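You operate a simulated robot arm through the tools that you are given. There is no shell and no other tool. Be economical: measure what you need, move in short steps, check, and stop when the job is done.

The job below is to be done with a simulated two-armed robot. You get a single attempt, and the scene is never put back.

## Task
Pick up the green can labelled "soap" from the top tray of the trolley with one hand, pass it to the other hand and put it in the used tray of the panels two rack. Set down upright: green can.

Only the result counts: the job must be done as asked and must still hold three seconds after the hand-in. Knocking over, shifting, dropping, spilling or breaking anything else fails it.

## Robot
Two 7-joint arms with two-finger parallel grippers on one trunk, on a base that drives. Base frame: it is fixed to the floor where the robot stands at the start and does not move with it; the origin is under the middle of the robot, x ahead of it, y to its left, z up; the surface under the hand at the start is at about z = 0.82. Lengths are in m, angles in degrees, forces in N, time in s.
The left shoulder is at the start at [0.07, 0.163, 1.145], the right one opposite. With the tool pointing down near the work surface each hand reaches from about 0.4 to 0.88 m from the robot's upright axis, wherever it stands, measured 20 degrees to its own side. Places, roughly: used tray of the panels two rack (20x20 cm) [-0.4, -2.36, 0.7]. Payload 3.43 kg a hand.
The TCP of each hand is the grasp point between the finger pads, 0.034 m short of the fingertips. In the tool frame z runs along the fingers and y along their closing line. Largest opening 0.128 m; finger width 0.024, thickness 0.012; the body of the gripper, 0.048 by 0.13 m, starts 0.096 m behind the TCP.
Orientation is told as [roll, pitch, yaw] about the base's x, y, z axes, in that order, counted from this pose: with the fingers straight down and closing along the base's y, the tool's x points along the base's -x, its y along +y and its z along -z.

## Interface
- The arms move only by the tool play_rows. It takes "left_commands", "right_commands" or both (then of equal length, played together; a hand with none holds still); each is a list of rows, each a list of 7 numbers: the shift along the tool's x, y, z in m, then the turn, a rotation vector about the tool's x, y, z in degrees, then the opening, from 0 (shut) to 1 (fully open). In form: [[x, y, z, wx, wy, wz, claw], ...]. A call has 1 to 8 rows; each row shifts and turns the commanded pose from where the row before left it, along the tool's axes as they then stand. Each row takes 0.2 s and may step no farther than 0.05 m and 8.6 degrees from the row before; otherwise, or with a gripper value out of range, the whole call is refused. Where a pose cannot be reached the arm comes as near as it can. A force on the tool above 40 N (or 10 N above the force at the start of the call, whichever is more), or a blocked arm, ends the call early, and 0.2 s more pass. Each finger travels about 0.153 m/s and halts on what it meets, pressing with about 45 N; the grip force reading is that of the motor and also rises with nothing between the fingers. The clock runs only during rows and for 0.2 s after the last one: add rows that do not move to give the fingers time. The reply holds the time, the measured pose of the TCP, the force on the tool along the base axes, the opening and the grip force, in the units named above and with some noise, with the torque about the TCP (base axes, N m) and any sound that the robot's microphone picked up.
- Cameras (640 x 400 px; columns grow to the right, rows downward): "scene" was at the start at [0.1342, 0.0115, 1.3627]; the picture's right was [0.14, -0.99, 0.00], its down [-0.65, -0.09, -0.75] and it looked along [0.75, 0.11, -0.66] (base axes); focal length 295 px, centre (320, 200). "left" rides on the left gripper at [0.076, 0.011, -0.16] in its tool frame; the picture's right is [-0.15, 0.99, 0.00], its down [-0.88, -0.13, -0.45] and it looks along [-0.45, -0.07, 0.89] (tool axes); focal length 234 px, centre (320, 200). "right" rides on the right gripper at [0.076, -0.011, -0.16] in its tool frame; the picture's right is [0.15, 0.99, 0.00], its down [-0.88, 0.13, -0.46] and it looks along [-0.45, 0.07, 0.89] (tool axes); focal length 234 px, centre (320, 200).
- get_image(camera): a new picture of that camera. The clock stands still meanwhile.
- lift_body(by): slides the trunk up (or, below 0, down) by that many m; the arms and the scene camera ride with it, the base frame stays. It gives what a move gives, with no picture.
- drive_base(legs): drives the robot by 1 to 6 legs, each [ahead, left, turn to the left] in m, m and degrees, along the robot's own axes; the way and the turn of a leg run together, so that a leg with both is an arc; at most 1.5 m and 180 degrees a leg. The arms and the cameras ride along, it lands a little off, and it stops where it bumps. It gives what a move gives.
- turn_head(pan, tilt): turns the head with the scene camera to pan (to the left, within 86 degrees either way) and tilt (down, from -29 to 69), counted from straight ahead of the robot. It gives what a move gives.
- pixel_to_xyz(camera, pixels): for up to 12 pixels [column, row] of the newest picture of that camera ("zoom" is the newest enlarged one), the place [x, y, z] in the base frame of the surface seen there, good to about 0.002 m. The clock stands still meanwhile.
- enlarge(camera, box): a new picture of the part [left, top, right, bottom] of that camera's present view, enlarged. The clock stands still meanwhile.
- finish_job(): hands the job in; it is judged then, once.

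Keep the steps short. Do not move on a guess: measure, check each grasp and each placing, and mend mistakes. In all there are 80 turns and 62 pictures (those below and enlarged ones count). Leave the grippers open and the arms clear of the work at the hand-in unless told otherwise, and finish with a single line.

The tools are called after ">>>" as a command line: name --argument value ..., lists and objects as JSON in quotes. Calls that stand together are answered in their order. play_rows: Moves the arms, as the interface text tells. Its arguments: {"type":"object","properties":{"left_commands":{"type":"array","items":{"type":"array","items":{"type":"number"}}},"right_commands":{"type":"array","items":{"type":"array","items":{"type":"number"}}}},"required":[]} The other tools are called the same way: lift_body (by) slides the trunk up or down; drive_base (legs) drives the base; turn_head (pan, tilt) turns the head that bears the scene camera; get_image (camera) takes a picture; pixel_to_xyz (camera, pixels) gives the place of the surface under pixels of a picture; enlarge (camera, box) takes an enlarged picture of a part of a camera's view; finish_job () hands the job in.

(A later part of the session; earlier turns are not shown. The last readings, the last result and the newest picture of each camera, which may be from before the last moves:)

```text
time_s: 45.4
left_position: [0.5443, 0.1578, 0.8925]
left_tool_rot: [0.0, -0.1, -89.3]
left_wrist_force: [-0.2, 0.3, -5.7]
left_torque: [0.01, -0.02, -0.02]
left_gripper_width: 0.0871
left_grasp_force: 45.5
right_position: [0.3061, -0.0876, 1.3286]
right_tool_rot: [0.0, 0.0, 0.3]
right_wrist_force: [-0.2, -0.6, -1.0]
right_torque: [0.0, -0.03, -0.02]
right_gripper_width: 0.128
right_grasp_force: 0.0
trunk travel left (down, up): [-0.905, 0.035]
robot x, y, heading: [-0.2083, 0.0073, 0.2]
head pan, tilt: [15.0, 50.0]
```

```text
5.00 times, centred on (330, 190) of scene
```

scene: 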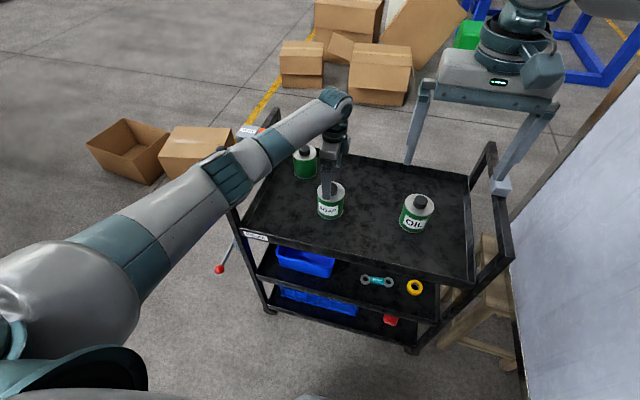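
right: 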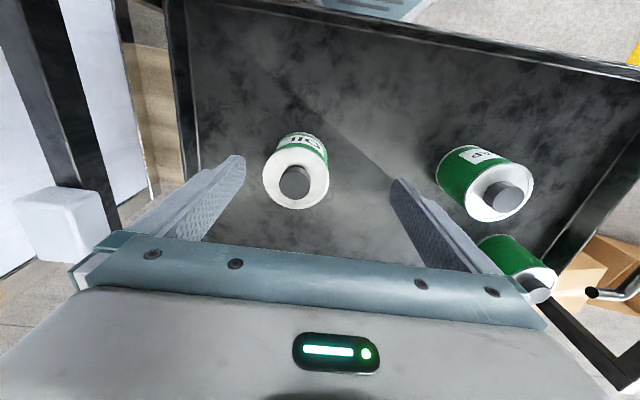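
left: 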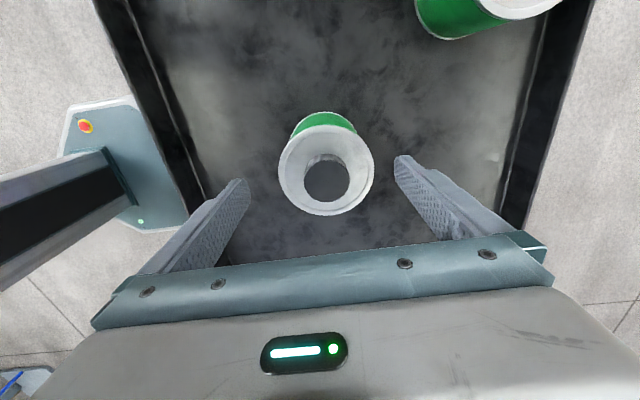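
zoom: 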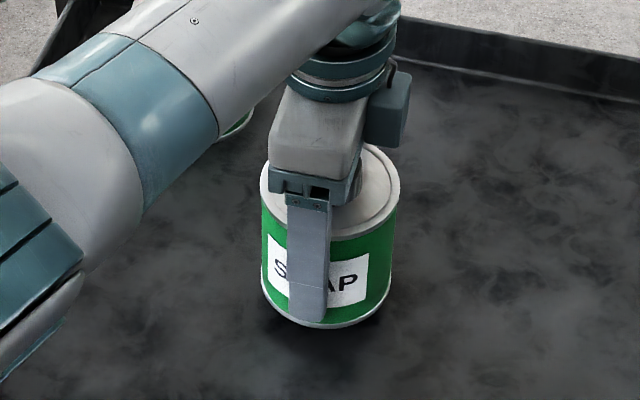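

Held: width 0.087, load 5.7 N, and the can is off the tray. I'll lift it well clear.

>>> play_rows --left_commands '[[0, 0, -0.03, 0, 0, 0, 0.3], [0, 0, -0.035, 0, 0, 0, 0.3], [0, 0, -0.035, 0, 0, 0, 0.3], [0, 0, -0.035, 0, 0, 0, 0.3], [0, 0, -0.035, 0, 0, 0, 0.3], [0, 0, -0.035, 0, 0, 0, 0.3], [0, 0, -0.035, 0, 0, 0, 0.3], [0, 0, -0.03, 0, 0, 0, 0.3]]'

>>> drive_base --legs '[[-0.5, 0, -0.3], [-0.5, 0, 0]]'

>>> turn_head --pan 5 --tilt 35

>>> get_image --camera "scene"

```text
time_s: 47.2
left_position: [0.542, 0.1573, 1.164]
left_tool_rot: [0.0, 0.1, -89.4]
left_wrist_force: [0.2, -0.2, -4.5]
left_torque: [0.02, 0.0, -0.01]
left_gripper_width: 0.087
left_grasp_force: 44.8
right_position: [0.305, -0.0878, 1.3288]
right_tool_rot: [-0.1, 0.0, 0.3]
right_wrist_force: [-0.4, 1.3, 0.2]
right_torque: [0.01, -0.03, -0.01]
right_gripper_width: 0.1278
right_grasp_force: 0.0
trunk travel left (down, up): [-0.905, 0.035]
robot x, y, heading: [-0.2062, 0.0018, 0.1]
head pan, tilt: [15.0, 50.0]
```

```text
time_s: 52.8
left_position: [-0.4804, 0.157, 1.1628]
left_tool_rot: [0.0, 0.0, -89.5]
left_wrist_force: [0.5, -0.7, -5.2]
left_torque: [0.03, 0.01, -0.03]
left_gripper_width: 0.0871
left_grasp_force: 45.2
right_position: [-0.7173, -0.0873, 1.3288]
right_tool_rot: [0.1, 0.1, 0.3]
right_wrist_force: [0.4, -0.2, 0.0]
right_torque: [-0.02, -0.01, -0.02]
right_gripper_width: 0.1283
right_grasp_force: 0.0
trunk travel left (down, up): [-0.905, 0.035]
robot x, y, heading: [-1.2355, 0.0055, 0.2]
head pan, tilt: [15.0, 50.0]
```

```text
time_s: 53.6
left_position: [-0.4805, 0.1561, 1.1632]
left_tool_rot: [0.0, -0.1, -89.5]
left_wrist_force: [0.7, -0.4, -5.5]
left_torque: [0.01, -0.03, 0.01]
left_gripper_width: 0.0869
left_grasp_force: 44.9
right_position: [-0.719, -0.0875, 1.3283]
right_tool_rot: [0.0, 0.0, 0.3]
right_wrist_force: [-0.2, 0.7, 0.0]
right_torque: [-0.01, -0.01, 0.01]
right_gripper_width: 0.1278
right_grasp_force: 0.1
trunk travel left (down, up): [-0.905, 0.035]
robot x, y, heading: [-1.2345, 0.0035, 0.4]
head pan, tilt: [5.0, 35.0]
```

```text
32 pictures are left
```

scene: 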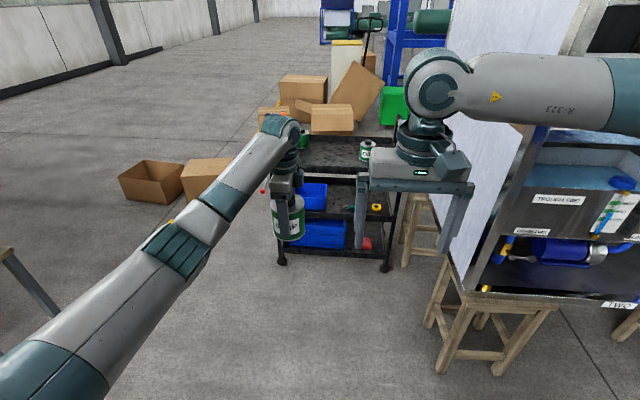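

Can held and the trolley is undisturbed. Now the handover. I'll turn the right hand to azimuth +30°, tilt it to 30° below horizontal, and lower it to the pre-approach point. The left hand stays still.

>>> play_rows --right_commands '[[0, 0, 0, 0, 0, -7.5, 1], [0, 0, 0, 0, 0, -7.5, 1], [0, 0, 0, 0, 0, -7.5, 1], [0, 0, 0, 0, 0, -7.5, 1], [0, 0, 0, 0, -8.55, 0, 1], [0, 0, 0, 0, -8.55, 0, 1], [0, 0, 0, 0, -8.55, 0, 1], [0, 0, 0, 0, -8.55, 0, 1]]'

>>> play_rows --right_commands '[[0, 0, 0, 0, -8.55, 0, 1], [0, 0, 0, 0, -8.55, 0, 1], [0, 0, 0, 0, -8.55, 0, 1], [0.033, 0.0065, 0.033, 0, 0, 0, 1], [0.033, 0.0065, 0.033, 0, 0, 0, 1], [0.033, 0.0065, 0.033, 0, 0, 0, 1], [0.033, 0.0065, 0.033, 0, 0, 0, 1], [0, 0, 0, 0, 0, 0, 1]]'

>>> get_image --camera "scene"

```text
time_s: 55.4
left_position: [-0.4814, 0.1556, 1.1647]
left_tool_rot: [0.0, 0.1, -89.6]
left_wrist_force: [0.2, 0.6, -5.3]
left_torque: [0.01, 0.0, -0.03]
left_gripper_width: 0.0872
left_grasp_force: 45.0
right_position: [-0.7186, -0.0884, 1.3289]
right_tool_rot: [0.1, -34.2, 30.3]
right_wrist_force: [0.5, -0.1, -0.3]
right_torque: [-0.02, -0.01, 0.0]
right_gripper_width: 0.1282
right_grasp_force: 0.1
trunk travel left (down, up): [-0.905, 0.035]
robot x, y, heading: [-1.2304, 0.0036, -0.1]
head pan, tilt: [5.0, 35.0]
```

```text
time_s: 57.2
left_position: [-0.4805, 0.1562, 1.1638]
left_tool_rot: [0.1, 0.2, -89.4]
left_wrist_force: [-0.4, 0.2, -5.6]
left_torque: [0.05, 0.0, -0.03]
left_gripper_width: 0.0873
left_grasp_force: 45.2
right_position: [-0.6544, -0.0396, 1.177]
right_tool_rot: [-0.1, -59.9, 30.3]
right_wrist_force: [-0.1, -0.2, -0.5]
right_torque: [0.01, 0.0, 0.01]
right_gripper_width: 0.1282
right_grasp_force: 0.1
right hand out of reach, approached as far as the arm can: row 2, 3, 7
trunk travel left (down, up): [-0.905, 0.035]
robot x, y, heading: [-1.2329, 0.0048, 0.3]
head pan, tilt: [5.0, 35.0]
```

```text
31 pictures are left
```

scene: 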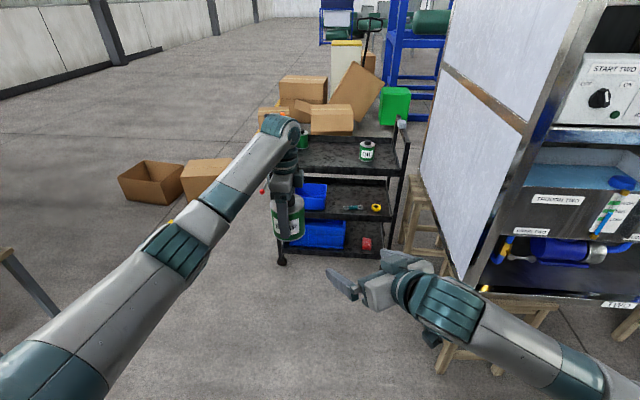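

The right hand is at (-0.654, -0.040, 1.177), tilted as planned and open. I'll turn the left hand 30° and bring the can to about 0.15 m in front of the right fingers.

>>> play_rows --left_commands '[[0, 0, 0, 0, 0, -7.5, 0.3], [0, 0, 0, 0, 0, -7.5, 0.3], [0, 0, 0, 0, 0, -7.5, 0.3], [0, 0, 0, 0, 0, -7.5, 0.3], [-0.0207, -0.0247, -0.0068, 0, 0, 0, 0.3], [-0.0207, -0.0247, -0.0068, 0, 0, 0, 0.3], [-0.0207, -0.0247, -0.0068, 0, 0, 0, 0.3], [-0.0207, -0.0247, -0.0068, 0, 0, 0, 0.3]]'

>>> get_image --camera "scene"

>>> get_image --camera "right"

```text
time_s: 59.0
left_position: [-0.5263, 0.0304, 1.1913]
left_tool_rot: [0.2, 0.1, -59.5]
left_wrist_force: [0.0, -0.9, -5.2]
left_torque: [0.05, 0.02, -0.03]
left_gripper_width: 0.0872
left_grasp_force: 45.0
right_position: [-0.653, -0.0401, 1.1764]
right_tool_rot: [0.2, -59.9, 30.1]
right_wrist_force: [-0.4, 0.1, -0.2]
right_torque: [-0.02, 0.01, 0.01]
right_gripper_width: 0.1284
right_grasp_force: 0.0
trunk travel left (down, up): [-0.905, 0.035]
robot x, y, heading: [-1.2331, 0.0056, 0.3]
head pan, tilt: [5.0, 35.0]
```

```text
30 pictures are left
```

scene: 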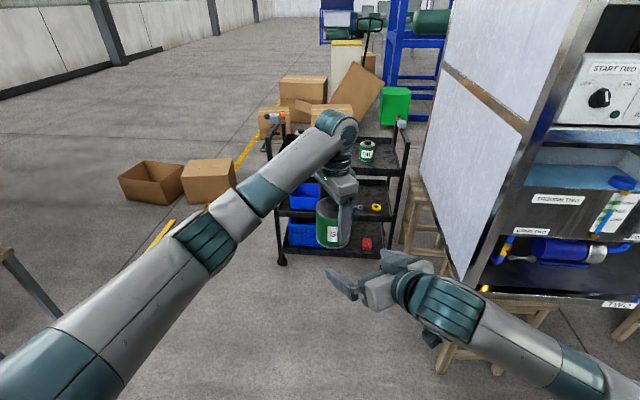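

```text
29 pictures are left
```

right: 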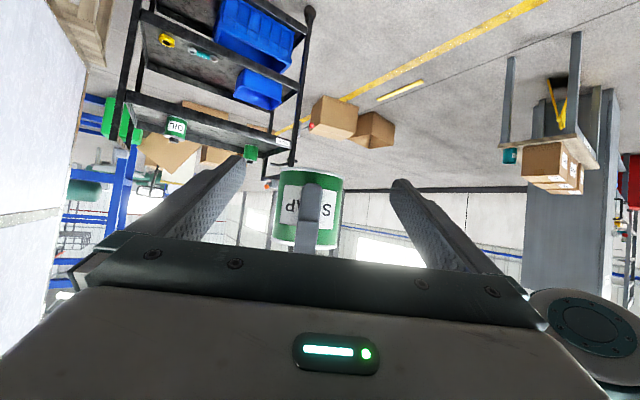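

The can is 0.145 m ahead of the right hand and 2 mm off sideways, and the right hand is 0.039 m above the can's base. I'll move the right hand 0.11 m along its azimuth horizontally, then check.

>>> play_rows --right_commands '[[-0.0137, -0.0005, 0.0238, 0, 0, 0, 1], [-0.0137, -0.0005, 0.0238, 0, 0, 0, 1], [-0.0137, -0.0005, 0.0238, 0, 0, 0, 1], [-0.0137, -0.0005, 0.0238, 0, 0, 0, 1], [0, 0, 0, 0, 0, 0, 1]]'

>>> get_image --camera "right"

>>> enlarge --camera "scene" --box '[260, 90, 460, 320]'

```text
time_s: 60.2
left_position: [-0.5245, 0.0328, 1.1905]
left_tool_rot: [0.0, 0.0, -59.5]
left_wrist_force: [-0.9, -0.6, -5.0]
left_torque: [0.01, -0.02, 0.01]
left_gripper_width: 0.0869
left_grasp_force: 44.7
right_position: [-0.5575, 0.0097, 1.1735]
right_tool_rot: [0.1, -59.9, 30.1]
right_wrist_force: [-0.2, -0.2, -0.1]
right_torque: [-0.02, -0.04, 0.0]
right_gripper_width: 0.1281
right_grasp_force: 0.0
trunk travel left (down, up): [-0.905, 0.035]
robot x, y, heading: [-1.2326, 0.0063, 0.1]
head pan, tilt: [5.0, 35.0]
```

```text
28 pictures are left
```

right: 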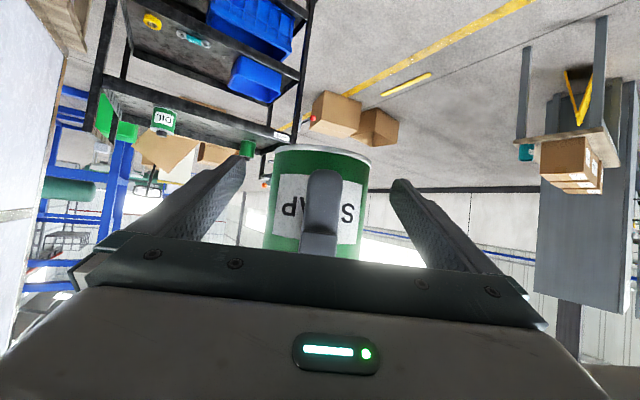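

```text
1.74 times, centred on (360, 205) of scene
```

zoom: 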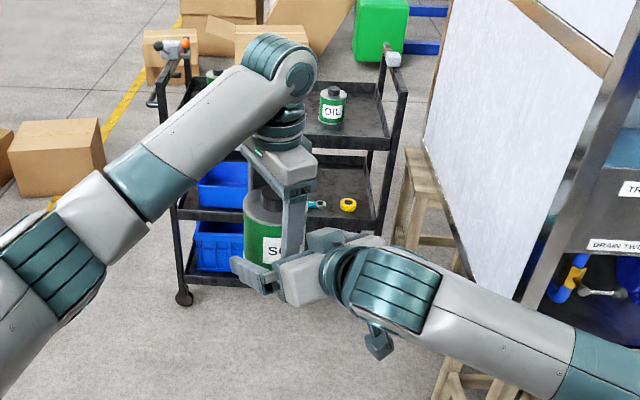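

Centred, with 0.04 m still to go. The right palm keeps about 2 cm from the left finger. Moving the last 0.035 m, then closing.

>>> play_rows --right_commands '[[-0.01, 0.0015, 0.0144, 0, 0, 0, 1], [-0.01, 0.0015, 0.0144, 0, 0, 0, 1], [0, 0, 0, 0, 0, 0, 1]]'

>>> get_image --camera "right"

```text
time_s: 61.0
left_position: [-0.5263, 0.033, 1.191]
left_tool_rot: [0.0, 0.0, -59.5]
left_wrist_force: [-0.3, 0.2, -5.9]
left_torque: [0.03, -0.01, 0.0]
left_gripper_width: 0.0872
left_grasp_force: 44.8
right_position: [-0.5306, 0.0327, 1.181]
right_tool_rot: [0.1, -59.8, 30.2]
right_wrist_force: [-1.4, -1.1, -0.5]
right_torque: [-0.01, 0.01, 0.0]
right_gripper_width: 0.1278
right_grasp_force: 0.0
trunk travel left (down, up): [-0.905, 0.035]
robot x, y, heading: [-1.2356, 0.0079, 0.4]
head pan, tilt: [5.0, 35.0]
```

```text
26 pictures are left
```

right: 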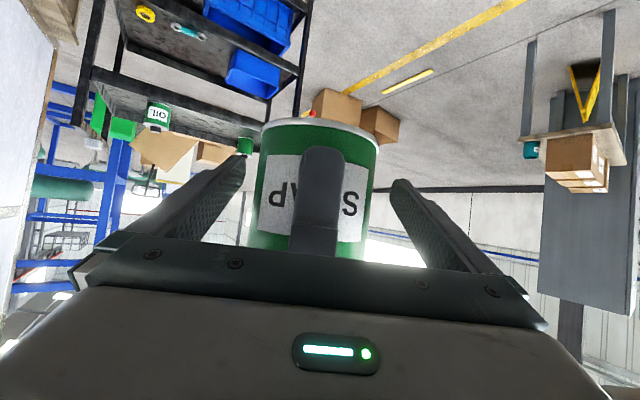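

Positions agree to within 4 mm. Closing the right hand while the left still holds.

>>> play_rows --right_commands '[[0, 0, 0, 0, 0, 0, 0.5], [0, 0, 0, 0, 0, 0, 0.5], [0, 0, 0, 0, 0, 0, 0.3], [0, 0, 0, 0, 0, 0, 0.3]]' --left_commands '[[0, 0, 0, 0, 0, 0, 0.3], [0, 0, 0, 0, 0, 0, 0.3], [0, 0, 0, 0, 0, 0, 0.3], [0, 0, 0, 0, 0, 0, 0.3]]'

>>> enlarge --camera "scene" --box '[290, 140, 430, 300]'

```text
time_s: 62.0
left_position: [-0.526, 0.0344, 1.1893]
left_tool_rot: [0.0, 0.3, -59.5]
left_wrist_force: [-25.6, 18.2, 2.0]
left_torque: [-0.27, 0.08, -0.21]
left_gripper_width: 0.0872
left_grasp_force: 44.7
right_position: [-0.5288, 0.0314, 1.1789]
right_tool_rot: [-0.3, -59.7, 30.2]
right_wrist_force: [25.2, -18.9, -1.5]
right_torque: [0.46, 0.23, 0.03]
right_gripper_width: 0.0866
right_grasp_force: 45.2
trunk travel left (down, up): [-0.905, 0.035]
robot x, y, heading: [-1.2325, 0.0047, 0.2]
head pan, tilt: [5.0, 35.0]
```

```text
2.50 times, centred on (360, 220) of scene
```

zoom: 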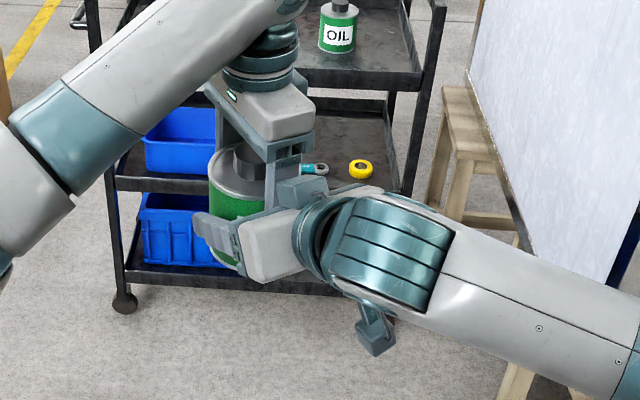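

Both hands hold it. A sideways strain of about 31 N comes from a few mm of offset, so I'll ease the right hand along the push.

>>> play_rows --right_commands '[[0, -0.0015, 0, 0, 0, 0, 0.3], [0, 0, 0, 0, 0, 0, 0.3]]' --left_commands '[[0, 0, 0, 0, 0, 0, 0.3], [0, 0, 0, 0, 0, 0, 0.3]]'

```text
time_s: 62.6
left_position: [-0.5256, 0.034, 1.1906]
left_tool_rot: [-0.1, 0.3, -59.4]
left_wrist_force: [-20.1, 16.6, -2.3]
left_torque: [0.97, 0.67, 0.07]
left_gripper_width: 0.087
left_grasp_force: 44.7
right_position: [-0.5289, 0.0306, 1.1795]
right_tool_rot: [-0.1, -59.7, 30.2]
right_wrist_force: [19.9, -18.3, 0.4]
right_torque: [-0.79, -0.43, -0.16]
right_gripper_width: 0.087
right_grasp_force: 44.9
trunk travel left (down, up): [-0.905, 0.035]
robot x, y, heading: [-1.2355, 0.0078, 0.2]
head pan, tilt: [5.0, 35.0]
```

>>> play_rows --right_commands '[[0, -0.002, 0, 0, 0, 0, 0.3], [0, -0.002, 0, 0, 0, 0, 0.3], [0, 0, 0, 0, 0, 0, 0.3]]' --left_commands '[[0, 0, 0, 0, 0, 0, 0.3], [0, 0, 0, 0, 0, 0, 0.3], [0, 0, 0, 0, 0, 0, 0.3]]'

```text
time_s: 63.4
left_position: [-0.5245, 0.0324, 1.1912]
left_tool_rot: [-0.1, 0.0, -59.6]
left_wrist_force: [-9.8, 2.2, -5.2]
left_torque: [1.12, 0.74, 0.15]
left_gripper_width: 0.087
left_grasp_force: 45.3
right_position: [-0.5272, 0.0303, 1.1794]
right_tool_rot: [0.2, -59.9, 30.3]
right_wrist_force: [10.0, -3.3, 0.5]
right_torque: [-1.13, -0.61, -0.23]
right_gripper_width: 0.087
right_grasp_force: 44.9
trunk travel left (down, up): [-0.905, 0.035]
robot x, y, heading: [-1.2331, 0.0085, 0.2]
head pan, tilt: [5.0, 35.0]
```

The strain is down to about 10 N. I'll open the left only partly (to ~0.11 m), so it doesn't touch the right palm.

>>> play_rows --right_commands '[[0, 0, 0, 0, 0, 0, 0.3], [0, 0, 0, 0, 0, 0, 0.3], [0, 0, 0, 0, 0, 0, 0.3]]' --left_commands '[[0, 0, 0, 0, 0, 0, 0.84], [0, 0, 0, 0, 0, 0, 0.84], [0, 0, 0, 0, 0, 0, 0.84]]'

>>> get_image --camera "right"

>>> get_image --camera "left"

```text
time_s: 64.2
left_position: [-0.5246, 0.0327, 1.1916]
left_tool_rot: [0.0, 0.0, -59.4]
left_wrist_force: [7.7, 1.0, 2.7]
left_torque: [-0.14, 0.74, 0.19]
left_gripper_width: 0.1036
left_grasp_force: 0.0
right_position: [-0.5281, 0.0279, 1.1766]
right_tool_rot: [0.2, -59.6, 30.1]
right_wrist_force: [-7.2, -0.9, -3.1]
right_torque: [0.14, -0.81, -0.14]
right_gripper_width: 0.0867
right_grasp_force: 45.3
trunk travel left (down, up): [-0.905, 0.035]
robot x, y, heading: [-1.2339, 0.002, 0.3]
head pan, tilt: [5.0, 35.0]
```

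```text
24 pictures are left
```

right: 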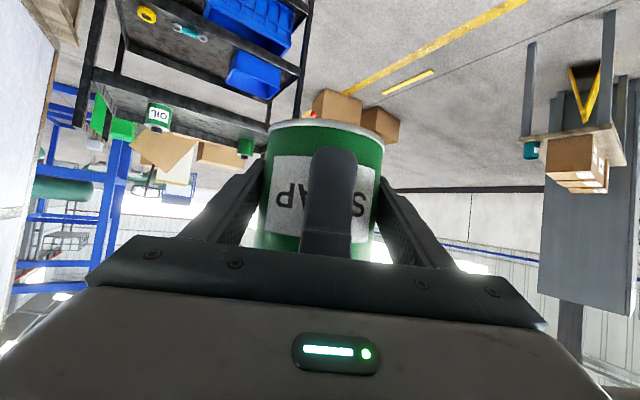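

```text
23 pictures are left
```

left: 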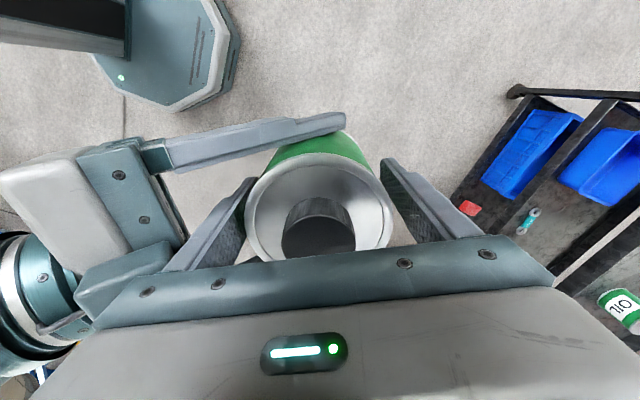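

The left opened to 0.104, with a 7.7 N reaction in x: its inner finger is touching the right palm. I'll narrow it slightly to ~0.10 and check that the forces vanish.

>>> play_rows --right_commands '[[0, 0, 0, 0, 0, 0, 0.3], [0, 0, 0, 0, 0, 0, 0.3], [0, 0, 0, 0, 0, 0, 0.3]]' --left_commands '[[0, 0, 0, 0, 0, 0, 0.77], [0, 0.002, 0, 0, 0, 0, 0.77], [0, 0, 0, 0, 0, 0, 0.77]]'

>>> enlarge --camera "left" --box '[60, 80, 480, 340]'

```text
time_s: 65.0
left_position: [-0.5226, 0.0342, 1.1908]
left_tool_rot: [0.0, 0.2, -59.5]
left_wrist_force: [0.0, 0.8, 0.0]
left_torque: [-0.04, -0.01, 0.02]
left_gripper_width: 0.0987
left_grasp_force: 0.1
right_position: [-0.5275, 0.0273, 1.1788]
right_tool_rot: [0.0, -59.8, 30.3]
right_wrist_force: [0.3, -0.7, 0.2]
right_torque: [-0.02, 0.0, 0.01]
right_gripper_width: 0.0869
right_grasp_force: 45.2
trunk travel left (down, up): [-0.905, 0.035]
robot x, y, heading: [-1.2312, 0.0033, 0.2]
head pan, tilt: [5.0, 35.0]
```

```text
1.52 times, centred on (270, 210) of left
```

zoom: 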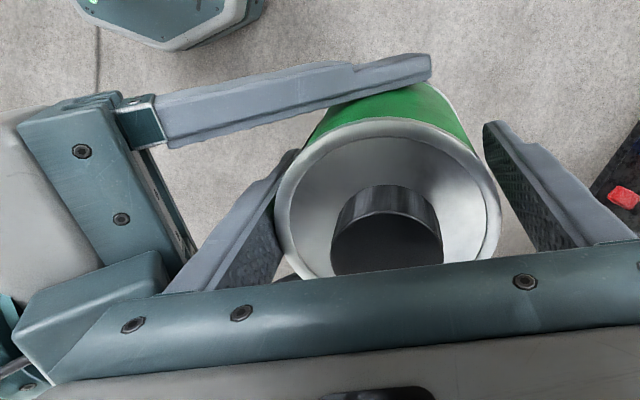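

The left reads no force now and the right holds at 45 N. The left's inner finger has a small gap on both sides. I'll raise the left hand slowly straight up, watching the forces.

>>> play_rows --right_commands '[[0, 0, 0, 0, 0, 0, 0.3], [0, 0, 0, 0, 0, 0, 0.3], [0, 0, 0, 0, 0, 0, 0.3]]' --left_commands '[[0, -0.0005, -0.01, 0, 0, 0, 0.77], [0, 0, -0.01, 0, 0, 0, 0.77], [0, 0, 0, 0, 0, 0, 0.77]]'

>>> get_image --camera "right"

```text
time_s: 65.8
left_position: [-0.5225, 0.0351, 1.21]
left_tool_rot: [-0.1, 0.2, -59.5]
left_wrist_force: [0.6, 0.4, 0.3]
left_torque: [0.03, 0.03, 0.0]
left_gripper_width: 0.0985
left_grasp_force: 0.0
right_position: [-0.5262, 0.028, 1.1789]
right_tool_rot: [0.1, -59.8, 30.2]
right_wrist_force: [0.5, 0.5, 0.3]
right_torque: [0.0, 0.02, 0.01]
right_gripper_width: 0.0867
right_grasp_force: 45.3
trunk travel left (down, up): [-0.905, 0.035]
robot x, y, heading: [-1.2308, 0.0047, 0.1]
head pan, tilt: [5.0, 35.0]
```

```text
21 pictures are left
```

right: 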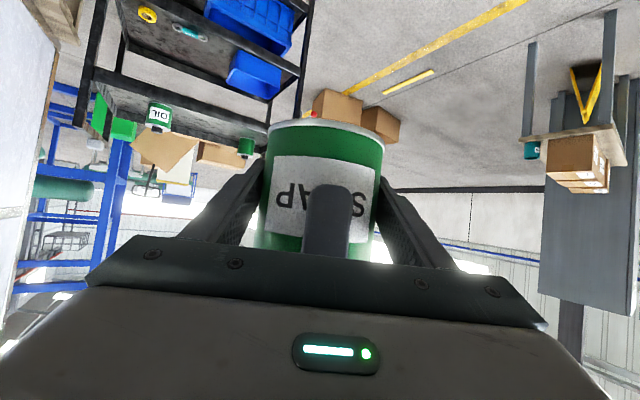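

The left is sliding clear and the can stays put in the right hand. I'll raise the left fully and move it aside.

>>> play_rows --left_commands '[[0, 0, -0.02, 0, 0, 0, 0.77], [0, 0, -0.03, 0, 0, 0, 0.77], [0, 0, -0.04, 0, 0, 0, 0.77], [0, 0, -0.04, 0, 0, 0, 0.8], [0.04, 0, -0.02, 0, 0, 0, 1], [0.045, 0, 0, 0, 0, 0, 1], [0.045, 0, 0, 0, 0, 0, 1], [0.045, 0, 0, 0, 0, 0, 1]]'

>>> get_image --camera "scene"

```text
time_s: 67.6
left_position: [-0.6133, 0.1921, 1.3616]
left_tool_rot: [-0.2, -0.1, -59.5]
left_wrist_force: [-0.5, -0.1, -0.2]
left_torque: [0.0, -0.04, -0.02]
left_gripper_width: 0.128
left_grasp_force: 0.0
right_position: [-0.5282, 0.0298, 1.1803]
right_tool_rot: [-0.3, -59.8, 30.4]
right_wrist_force: [-0.4, -1.2, -0.5]
right_torque: [-0.03, 0.07, -0.02]
right_gripper_width: 0.087
right_grasp_force: 44.6
trunk travel left (down, up): [-0.905, 0.035]
robot x, y, heading: [-1.235, 0.0035, 0.3]
head pan, tilt: [5.0, 35.0]
```

```text
20 pictures are left
```

scene: 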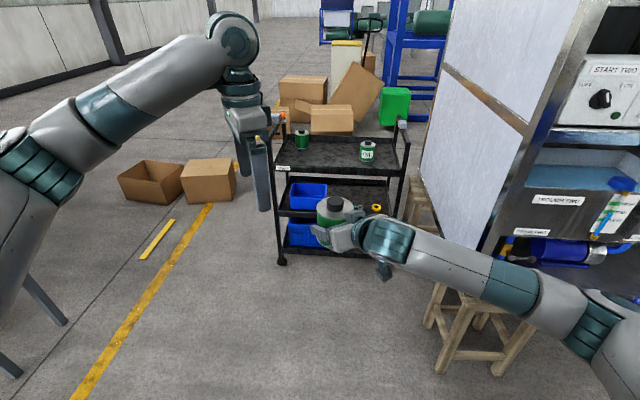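

The right hand holds the can upright and alone. I'll draw the left hand back towards the body and look to the right before driving sideways.

>>> play_rows --left_commands '[[0.01, -0.04, 0, 0, 0, 0, 1], [0.01, -0.04, 0, 0, 0, 0, 1], [0.01, -0.04, 0, 0, 0, 0, 1], [0.02, -0.04, 0, 0, 0, 0, 1], [0.03, -0.03, 0, 0, 0, 0, 1]]'

>>> turn_head --pan -75 --tilt 38

>>> get_image --camera "scene"

```text
time_s: 68.8
left_position: [-0.8178, 0.1612, 1.3612]
left_tool_rot: [0.0, -0.1, -59.5]
left_wrist_force: [-0.2, 0.1, 0.2]
left_torque: [0.01, -0.07, 0.01]
left_gripper_width: 0.1279
left_grasp_force: 0.0
right_position: [-0.5293, 0.0303, 1.1799]
right_tool_rot: [-0.2, -59.8, 30.4]
right_wrist_force: [-1.1, 0.5, 0.1]
right_torque: [-0.07, 0.04, -0.01]
right_gripper_width: 0.087
right_grasp_force: 44.7
trunk travel left (down, up): [-0.905, 0.035]
robot x, y, heading: [-1.2307, 0.0054, 0.5]
head pan, tilt: [5.0, 35.0]
```

```text
time_s: 70.3
left_position: [-0.8158, 0.159, 1.361]
left_tool_rot: [0.0, 0.1, -59.5]
left_wrist_force: [-0.6, -0.1, 1.2]
left_torque: [-0.01, 0.02, 0.03]
left_gripper_width: 0.1281
left_grasp_force: 0.1
right_position: [-0.5271, 0.0281, 1.179]
right_tool_rot: [0.0, -59.8, 30.2]
right_wrist_force: [-0.4, -0.9, -1.1]
right_torque: [0.0, 0.01, -0.01]
right_gripper_width: 0.087
right_grasp_force: 45.3
trunk travel left (down, up): [-0.905, 0.035]
robot x, y, heading: [-1.2291, 0.0072, 0.3]
head pan, tilt: [-75.0, 38.0]
```

```text
19 pictures are left
```

scene: 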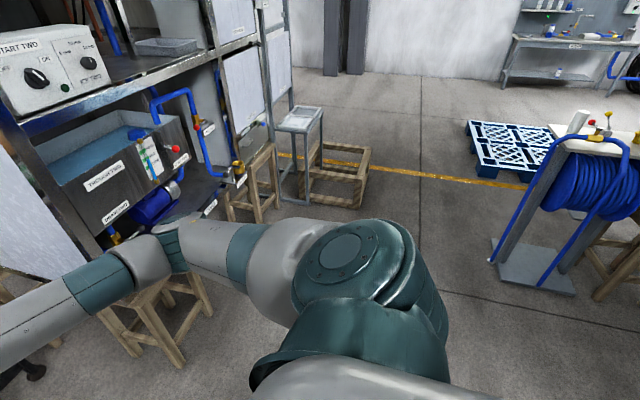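

The way looks open. I'll measure the elbow, the rack's fronts, the stools, the crate and the hose reel.

>>> pixel_to_xyz --camera "scene" --pixels '[[180, 235], [140, 262], [180, 160], [237, 175], [165, 310], [240, 200], [300, 120], [310, 185], [365, 165], [355, 205], [500, 240], [548, 200]]'

>>> enlarge --camera "scene" --box '[180, 70, 400, 230]'

```text
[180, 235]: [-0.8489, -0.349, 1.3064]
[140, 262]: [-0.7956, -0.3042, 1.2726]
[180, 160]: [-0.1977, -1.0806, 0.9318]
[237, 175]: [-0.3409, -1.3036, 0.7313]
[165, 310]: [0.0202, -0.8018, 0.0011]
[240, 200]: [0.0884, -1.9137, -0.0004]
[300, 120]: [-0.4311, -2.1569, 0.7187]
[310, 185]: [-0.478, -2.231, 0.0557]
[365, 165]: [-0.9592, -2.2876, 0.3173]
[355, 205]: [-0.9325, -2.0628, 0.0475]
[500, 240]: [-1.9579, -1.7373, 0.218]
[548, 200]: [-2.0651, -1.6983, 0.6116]
```

```text
2.50 times, centred on (290, 150) of scene
```

zoom: 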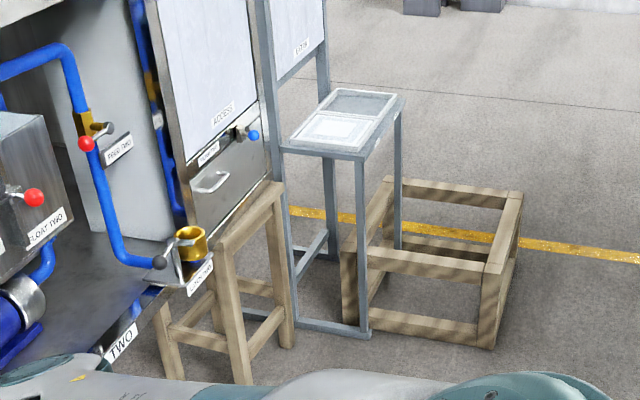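

A low wooden crate frame stands right in front of the tray, so I must come in diagonally. I'll measure the crate, stool and tray corners, and my own base size with the left camera.

>>> pixel_to_xyz --camera "zoom" --pixels '[[283, 145], [362, 158], [403, 97], [325, 90], [340, 130], [350, 245], [487, 268], [518, 195], [393, 182], [225, 240], [280, 190], [190, 240]]'

>>> get_image --camera "left"

```text
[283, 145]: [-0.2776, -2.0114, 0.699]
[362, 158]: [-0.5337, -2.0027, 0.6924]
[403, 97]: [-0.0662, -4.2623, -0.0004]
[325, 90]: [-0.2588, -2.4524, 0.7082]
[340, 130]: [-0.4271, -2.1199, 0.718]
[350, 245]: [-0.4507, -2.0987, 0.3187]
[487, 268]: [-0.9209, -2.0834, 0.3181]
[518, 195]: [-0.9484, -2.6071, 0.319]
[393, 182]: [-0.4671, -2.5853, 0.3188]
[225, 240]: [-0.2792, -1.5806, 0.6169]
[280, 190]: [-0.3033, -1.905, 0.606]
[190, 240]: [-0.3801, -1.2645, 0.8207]
```

```text
17 pictures are left
```

left: 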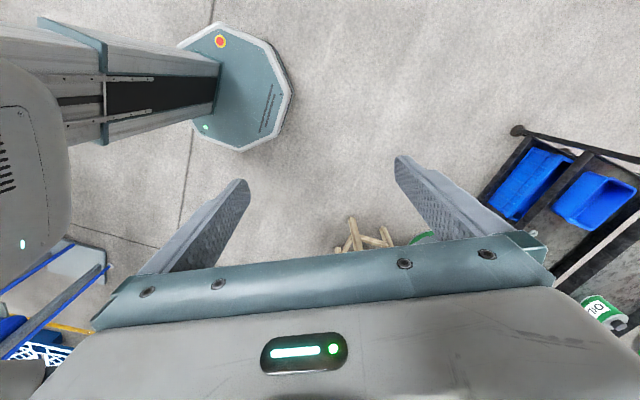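

>>> pixel_to_xyz --camera "left" --pixels '[[285, 70], [275, 125], [240, 145], [200, 30], [280, 100]]'

>>> enlarge --camera "scene" --box '[260, 90, 340, 150]'

```text
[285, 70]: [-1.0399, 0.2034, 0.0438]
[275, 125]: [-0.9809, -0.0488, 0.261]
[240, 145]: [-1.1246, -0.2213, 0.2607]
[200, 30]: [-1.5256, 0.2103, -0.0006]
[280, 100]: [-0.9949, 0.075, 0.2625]
```

```text
6.67 times, centred on (300, 120) of scene
```

zoom: 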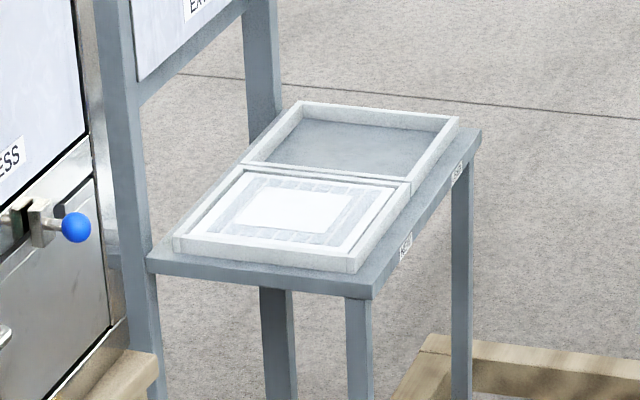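

The base radius is about 0.26. The crate spans x -0.96 to -0.45 and y -2.08 to -2.61, at 0.32 high. The used tray is the far, empty half of the stand. The clean way is to stand at x≈-1.28 facing +x and reach 0.88 m over the crate. I'll drive sideways along x≈-1.28, stop short, and look.

>>> pixel_to_xyz --camera "zoom" --pixels '[[247, 158], [302, 106], [455, 122], [405, 180], [350, 145], [290, 155], [400, 165], [340, 120], [60, 200], [270, 60]]'

>>> drive_base --legs '[[-0.05, -0.6, -0.3], [0, -0.7, 0], [0, -0.7, 0]]'

>>> turn_head --pan -22 --tilt 42

>>> get_image --camera "scene"

```text
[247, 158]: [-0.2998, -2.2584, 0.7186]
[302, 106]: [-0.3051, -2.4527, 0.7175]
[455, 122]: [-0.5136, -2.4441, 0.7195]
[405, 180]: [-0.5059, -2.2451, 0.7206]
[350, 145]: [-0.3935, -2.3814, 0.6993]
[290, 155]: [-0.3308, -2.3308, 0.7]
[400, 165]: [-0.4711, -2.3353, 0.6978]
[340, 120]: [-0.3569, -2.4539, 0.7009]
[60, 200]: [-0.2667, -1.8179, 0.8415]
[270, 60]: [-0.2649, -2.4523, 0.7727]
```

```text
time_s: 80.7
left_position: [-0.8714, -1.8597, 1.3613]
left_tool_rot: [0.0, 0.0, -60.6]
left_wrist_force: [-0.6, 0.3, 0.9]
left_torque: [-0.01, 0.02, 0.01]
left_gripper_width: 0.1279
left_grasp_force: 0.1
right_position: [-0.5858, -1.9956, 1.1786]
right_tool_rot: [0.0, -59.7, 29.2]
right_wrist_force: [0.0, -0.1, 0.3]
right_torque: [0.0, 0.0, -0.03]
right_gripper_width: 0.0869
right_grasp_force: 45.2
trunk travel left (down, up): [-0.905, 0.035]
robot x, y, heading: [-1.2941, -2.0081, -0.8]
head pan, tilt: [-75.0, 38.0]
```

```text
time_s: 81.9
left_position: [-0.873, -1.8601, 1.3605]
left_tool_rot: [-0.1, -0.1, -60.6]
left_wrist_force: [0.0, 0.5, 0.1]
left_torque: [0.0, -0.03, 0.02]
left_gripper_width: 0.1279
left_grasp_force: 0.1
right_position: [-0.5868, -1.9963, 1.1787]
right_tool_rot: [-0.1, -59.8, 29.0]
right_wrist_force: [0.3, 0.7, 0.3]
right_torque: [-0.03, 0.04, 0.03]
right_gripper_width: 0.0867
right_grasp_force: 45.1
trunk travel left (down, up): [-0.905, 0.035]
robot x, y, heading: [-1.2893, -2.005, -0.8]
head pan, tilt: [-22.0, 42.0]
```

```text
15 pictures are left
```

scene: 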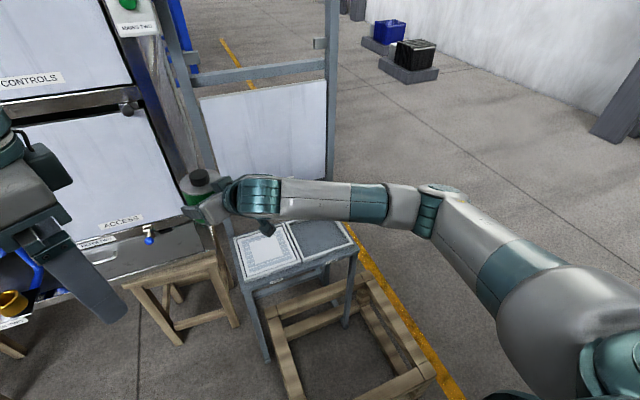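

The used tray's inside runs from x -0.50 to -0.31 and y -2.255 to -2.45, so its centre is (-0.405, -2.352). I'll drive the last 0.365 m sideways and straighten the heading.

>>> drive_base --legs '[[0, -0.365, 0.8]]'

>>> get_image --camera "scene"

```text
time_s: 84.3
left_position: [-0.8771, -2.2294, 1.361]
left_tool_rot: [0.0, 0.0, -60.0]
left_wrist_force: [-0.3, 0.4, 0.1]
left_torque: [-0.02, 0.0, 0.0]
left_gripper_width: 0.1281
left_grasp_force: 0.1
right_position: [-0.59, -2.3633, 1.1787]
right_tool_rot: [-0.1, -59.7, 29.7]
right_wrist_force: [0.7, 0.6, 0.0]
right_torque: [0.0, 0.0, -0.01]
right_gripper_width: 0.0868
right_grasp_force: 44.7
trunk travel left (down, up): [-0.905, 0.035]
robot x, y, heading: [-1.295, -2.3822, -0.3]
head pan, tilt: [-22.0, 42.0]
```

```text
14 pictures are left
```

scene: 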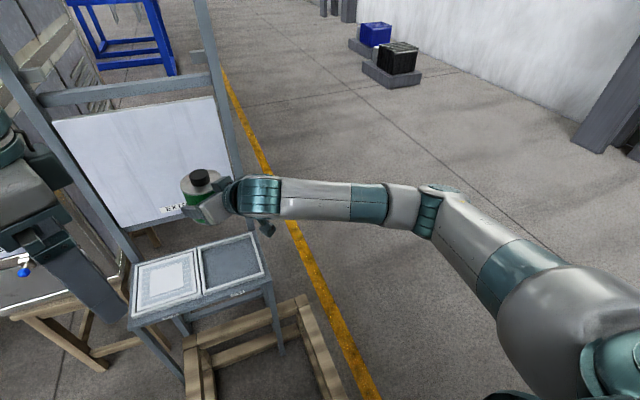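

Now I'll reach out: 0.185 m in +x and 1 cm in +y, at constant height.

>>> play_rows --right_commands '[[-0.0167, -0.0164, 0.0286, 0, 0, 0, 0.3], [-0.0167, -0.0164, 0.0286, 0, 0, 0, 0.3], [-0.0167, -0.0164, 0.0286, 0, 0, 0, 0.3], [-0.0167, -0.0164, 0.0286, 0, 0, 0, 0.3], [-0.0167, -0.0164, 0.0286, 0, 0, 0, 0.3], [0, 0, 0, 0, 0, 0, 0.3]]'

>>> get_image --camera "scene"

```text
time_s: 85.7
left_position: [-0.8772, -2.2325, 1.3615]
left_tool_rot: [0.0, 0.0, -60.1]
left_wrist_force: [0.0, -0.4, -0.7]
left_torque: [0.01, -0.02, -0.02]
left_gripper_width: 0.1279
left_grasp_force: 0.2
right_position: [-0.408, -2.356, 1.18]
right_tool_rot: [0.1, -59.8, 29.7]
right_wrist_force: [0.1, 0.0, -0.5]
right_torque: [-0.01, -0.02, 0.02]
right_gripper_width: 0.0868
right_grasp_force: 45.2
trunk travel left (down, up): [-0.905, 0.035]
robot x, y, heading: [-1.2951, -2.3824, -0.2]
head pan, tilt: [-22.0, 42.0]
```

```text
13 pictures are left
```

scene: 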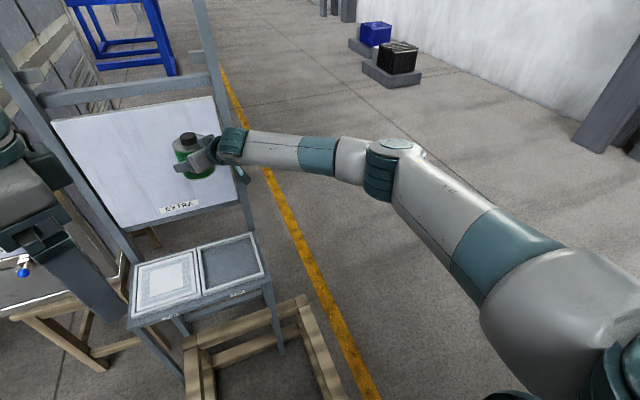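

In place over the tray at (-0.408, -2.356). I'll measure the can's cap height to get its base height, enlarge to check it's upright, then lower with the trunk.

>>> pixel_to_xyz --camera "scene" --pixels '[[187, 136], [180, 146], [193, 146], [190, 170]]'

>>> lift_body --by -0.36

>>> turn_head --pan -8 --tilt 35

>>> get_image --camera "scene"

```text
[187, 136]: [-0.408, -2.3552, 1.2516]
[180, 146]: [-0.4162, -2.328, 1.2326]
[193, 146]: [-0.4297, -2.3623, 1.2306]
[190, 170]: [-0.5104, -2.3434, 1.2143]
```

```text
time_s: 89.2
left_position: [-0.8786, -2.232, 1.0019]
left_tool_rot: [0.0, 0.1, -60.0]
left_wrist_force: [-0.2, -0.2, 0.6]
left_torque: [-0.02, 0.0, 0.03]
left_gripper_width: 0.1279
left_grasp_force: 0.1
right_position: [-0.407, -2.3554, 0.8197]
right_tool_rot: [0.1, -59.8, 29.8]
right_wrist_force: [-0.1, -0.1, 0.0]
right_torque: [-0.02, 0.04, -0.01]
right_gripper_width: 0.0867
right_grasp_force: 44.1
trunk travel left (down, up): [-0.545, 0.395]
robot x, y, heading: [-1.2935, -2.3813, -0.3]
head pan, tilt: [-22.0, 42.0]
```

```text
time_s: 89.9
left_position: [-0.878, -2.232, 1.0011]
left_tool_rot: [0.0, 0.1, -59.9]
left_wrist_force: [-1.1, -0.2, 0.3]
left_torque: [-0.02, 0.03, -0.02]
left_gripper_width: 0.1278
left_grasp_force: 0.0
right_position: [-0.4068, -2.3554, 0.8187]
right_tool_rot: [0.0, -59.8, 29.7]
right_wrist_force: [-0.3, -0.3, -0.5]
right_torque: [-0.02, 0.05, 0.04]
right_gripper_width: 0.0869
right_grasp_force: 45.0
trunk travel left (down, up): [-0.545, 0.395]
robot x, y, heading: [-1.2981, -2.3808, -0.4]
head pan, tilt: [-8.0, 35.0]
```

```text
12 pictures are left
```

scene: 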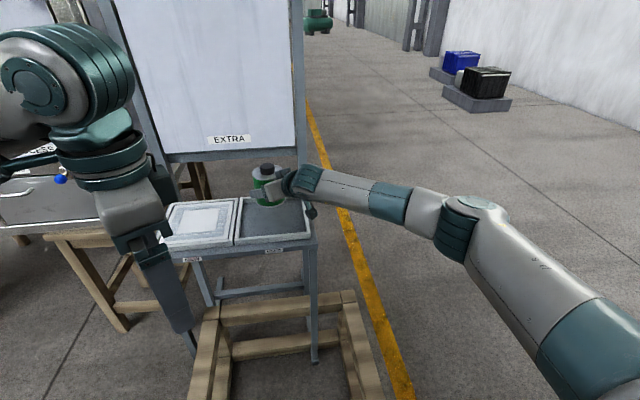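

The can's base is 0.045 below the TCP, so contact comes at TCP z≈0.745. I'll lower 0.062 and view it enlarged.

>>> lift_body --by -0.062

>>> enlarge --camera "scene" --box '[150, 90, 340, 220]'

```text
time_s: 91.0
left_position: [-0.8778, -2.2322, 0.94]
left_tool_rot: [0.0, -0.1, -60.0]
left_wrist_force: [-0.2, -1.0, 0.3]
left_torque: [-0.01, -0.01, -0.02]
left_gripper_width: 0.1278
left_grasp_force: 0.0
right_position: [-0.4079, -2.3556, 0.7574]
right_tool_rot: [0.1, -59.9, 29.7]
right_wrist_force: [0.0, 0.1, -0.6]
right_torque: [-0.03, -0.01, -0.01]
right_gripper_width: 0.0867
right_grasp_force: 45.3
trunk travel left (down, up): [-0.483, 0.457]
robot x, y, heading: [-1.2986, -2.3802, -0.1]
head pan, tilt: [-8.0, 35.0]
```

```text
3.08 times, centred on (245, 155) of scene
```

zoom: 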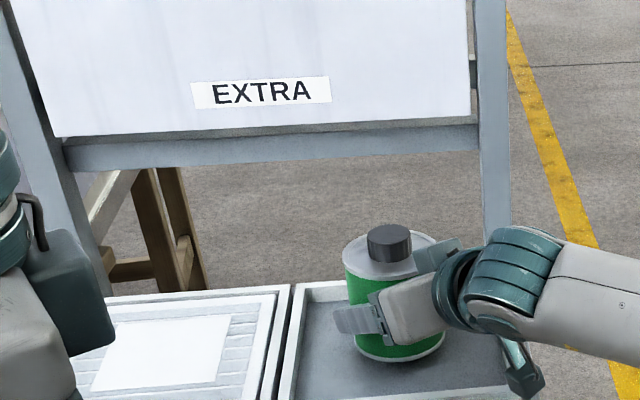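

About 1 cm to go and the camera bracket is clear. Lowering by fine rows until contact.

>>> play_rows --right_commands '[[0.0035, 0, 0.002, 0, 0, 0, 0.3], [0.0035, 0, 0.002, 0, 0, 0, 0.3], [0.0017, 0, 0.001, 0, 0, 0, 0.3], [0, 0, 0, 0, 0, 0, 0.3]]'

```text
time_s: 92.0
left_position: [-0.8774, -2.2318, 0.9392]
left_tool_rot: [-0.1, 0.1, -60.0]
left_wrist_force: [0.2, -0.1, 0.7]
left_torque: [0.0, 0.03, 0.04]
left_gripper_width: 0.1282
left_grasp_force: 0.1
right_position: [-0.4087, -2.3569, 0.7469]
right_tool_rot: [0.1, -59.7, 29.7]
right_wrist_force: [0.8, -0.5, -0.8]
right_torque: [0.0, 0.02, 0.0]
right_gripper_width: 0.0871
right_grasp_force: 44.7
trunk travel left (down, up): [-0.483, 0.457]
robot x, y, heading: [-1.299, -2.3825, -0.1]
head pan, tilt: [-8.0, 35.0]
```

No contact force yet. One or two millimetres more at a time.

>>> play_rows --right_commands '[[0.0009, 0, 0.0005, 0, 0, 0, 0.3], [0.0009, 0, 0.0005, 0, 0, 0, 0.3], [0, 0, 0, 0, 0, 0, 0.3]]'

>>> enlarge --camera "scene" --box '[230, 150, 320, 220]'

```text
time_s: 92.8
left_position: [-0.8782, -2.2321, 0.9397]
left_tool_rot: [0.0, 0.0, -60.0]
left_wrist_force: [-0.7, 0.2, -0.5]
left_torque: [0.0, 0.02, 0.01]
left_gripper_width: 0.1282
left_grasp_force: 0.0
right_position: [-0.408, -2.3561, 0.7445]
right_tool_rot: [0.0, -59.7, 29.7]
right_wrist_force: [-0.6, 1.0, 0.0]
right_torque: [-0.06, 0.05, -0.01]
right_gripper_width: 0.0867
right_grasp_force: 44.7
trunk travel left (down, up): [-0.483, 0.457]
robot x, y, heading: [-1.2981, -2.3798, 0.1]
head pan, tilt: [-8.0, 35.0]
```

```text
5.71 times, centred on (275, 185) of scene
```

zoom: 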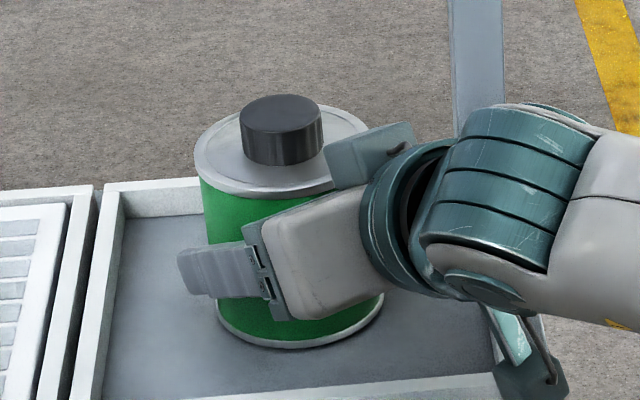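

I'll check the lid heights to judge the remaining gap and tilt.

>>> pixel_to_xyz --camera "zoom" --pixels '[[280, 105], [215, 155], [260, 185], [315, 175], [345, 120], [150, 300], [430, 355], [260, 340]]'

>>> play_rows --right_commands '[[0.0009, 0, 0.0005, 0, 0, 0, 0.3], [0.0009, 0, 0.0005, 0, 0, 0, 0.3], [0, 0, 0, 0, 0, 0, 0.3]]'

```text
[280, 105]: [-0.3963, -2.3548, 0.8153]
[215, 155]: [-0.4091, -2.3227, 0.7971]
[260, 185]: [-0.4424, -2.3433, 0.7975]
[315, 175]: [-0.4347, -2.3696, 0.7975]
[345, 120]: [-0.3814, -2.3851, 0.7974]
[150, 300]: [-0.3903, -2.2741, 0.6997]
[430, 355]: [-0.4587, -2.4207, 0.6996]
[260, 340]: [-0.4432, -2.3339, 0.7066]
```

```text
time_s: 93.5
left_position: [-0.8774, -2.2325, 0.9392]
left_tool_rot: [0.0, 0.1, -59.9]
left_wrist_force: [-0.1, -0.2, -0.3]
left_torque: [-0.01, -0.01, 0.01]
left_gripper_width: 0.1279
left_grasp_force: 0.0
right_position: [-0.4089, -2.3559, 0.7431]
right_tool_rot: [0.2, -59.8, 29.7]
right_wrist_force: [0.5, 0.1, 0.1]
right_torque: [0.02, 0.04, 0.01]
right_gripper_width: 0.0868
right_grasp_force: 45.3
trunk travel left (down, up): [-0.483, 0.457]
robot x, y, heading: [-1.2963, -2.3834, 0.1]
head pan, tilt: [-8.0, 35.0]
```

The lid is level at 0.797 all round, which puts the base on the tray floor (within ~1 mm). Releasing.

>>> play_rows --right_commands '[[0, 0, 0, 0, 0, 0, 0.75], [0, 0, 0, 0, 0, 0, 0.85], [0, 0, 0, 0, 0, 0, 1], [0, 0, 0, 0, 0, 0, 1]]'

>>> enlarge --camera "scene" --box '[230, 150, 320, 220]'

```text
time_s: 94.5
left_position: [-0.879, -2.2324, 0.9397]
left_tool_rot: [0.0, 0.1, -60.1]
left_wrist_force: [0.4, -0.2, -0.3]
left_torque: [-0.03, -0.01, 0.03]
left_gripper_width: 0.128
left_grasp_force: 0.0
right_position: [-0.4079, -2.3553, 0.7441]
right_tool_rot: [0.0, -59.8, 29.7]
right_wrist_force: [-0.8, -0.6, -0.4]
right_torque: [0.02, -0.01, -0.03]
right_gripper_width: 0.128
right_grasp_force: 0.0
trunk travel left (down, up): [-0.483, 0.457]
robot x, y, heading: [-1.2958, -2.3846, -0.1]
head pan, tilt: [-8.0, 35.0]
```

```text
5.71 times, centred on (275, 185) of scene
```

zoom: 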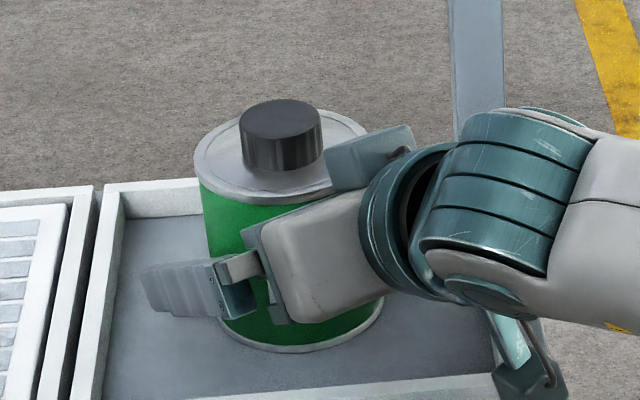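

Released, and the can stands on its own. I'll withdraw the right hand along its own axis, backwards and up.

>>> play_rows --right_commands '[[0, 0, -0.02, 0, 0, 0, 1], [0, 0, -0.03, 0, 0, 0, 1], [0, 0, -0.04, 0, 0, 0, 1], [0, 0, -0.04, 0, 0, 0, 1], [0, 0, -0.04, 0, 0, 0, 1], [0, 0, -0.04, 0, 0, 0, 1], [0, 0, 0, 0, 0, 0, 1]]'

>>> enlarge --camera "scene" --box '[140, 110, 340, 250]'

```text
time_s: 96.2
left_position: [-0.8771, -2.2319, 0.9398]
left_tool_rot: [0.1, 0.0, -59.9]
left_wrist_force: [-0.1, 0.9, 0.7]
left_torque: [0.0, 0.0, 0.01]
left_gripper_width: 0.1278
left_grasp_force: 0.0
right_position: [-0.567, -2.4464, 0.8495]
right_tool_rot: [0.2, -59.7, 29.7]
right_wrist_force: [1.0, 0.2, 0.6]
right_torque: [-0.03, 0.01, 0.02]
right_gripper_width: 0.1281
right_grasp_force: 0.0
trunk travel left (down, up): [-0.483, 0.457]
robot x, y, heading: [-1.2977, -2.3849, -0.7]
head pan, tilt: [-8.0, 35.0]
```

```text
2.86 times, centred on (240, 180) of scene
```

zoom: 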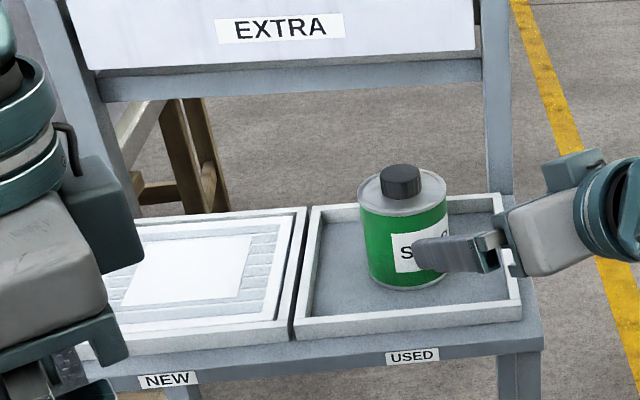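

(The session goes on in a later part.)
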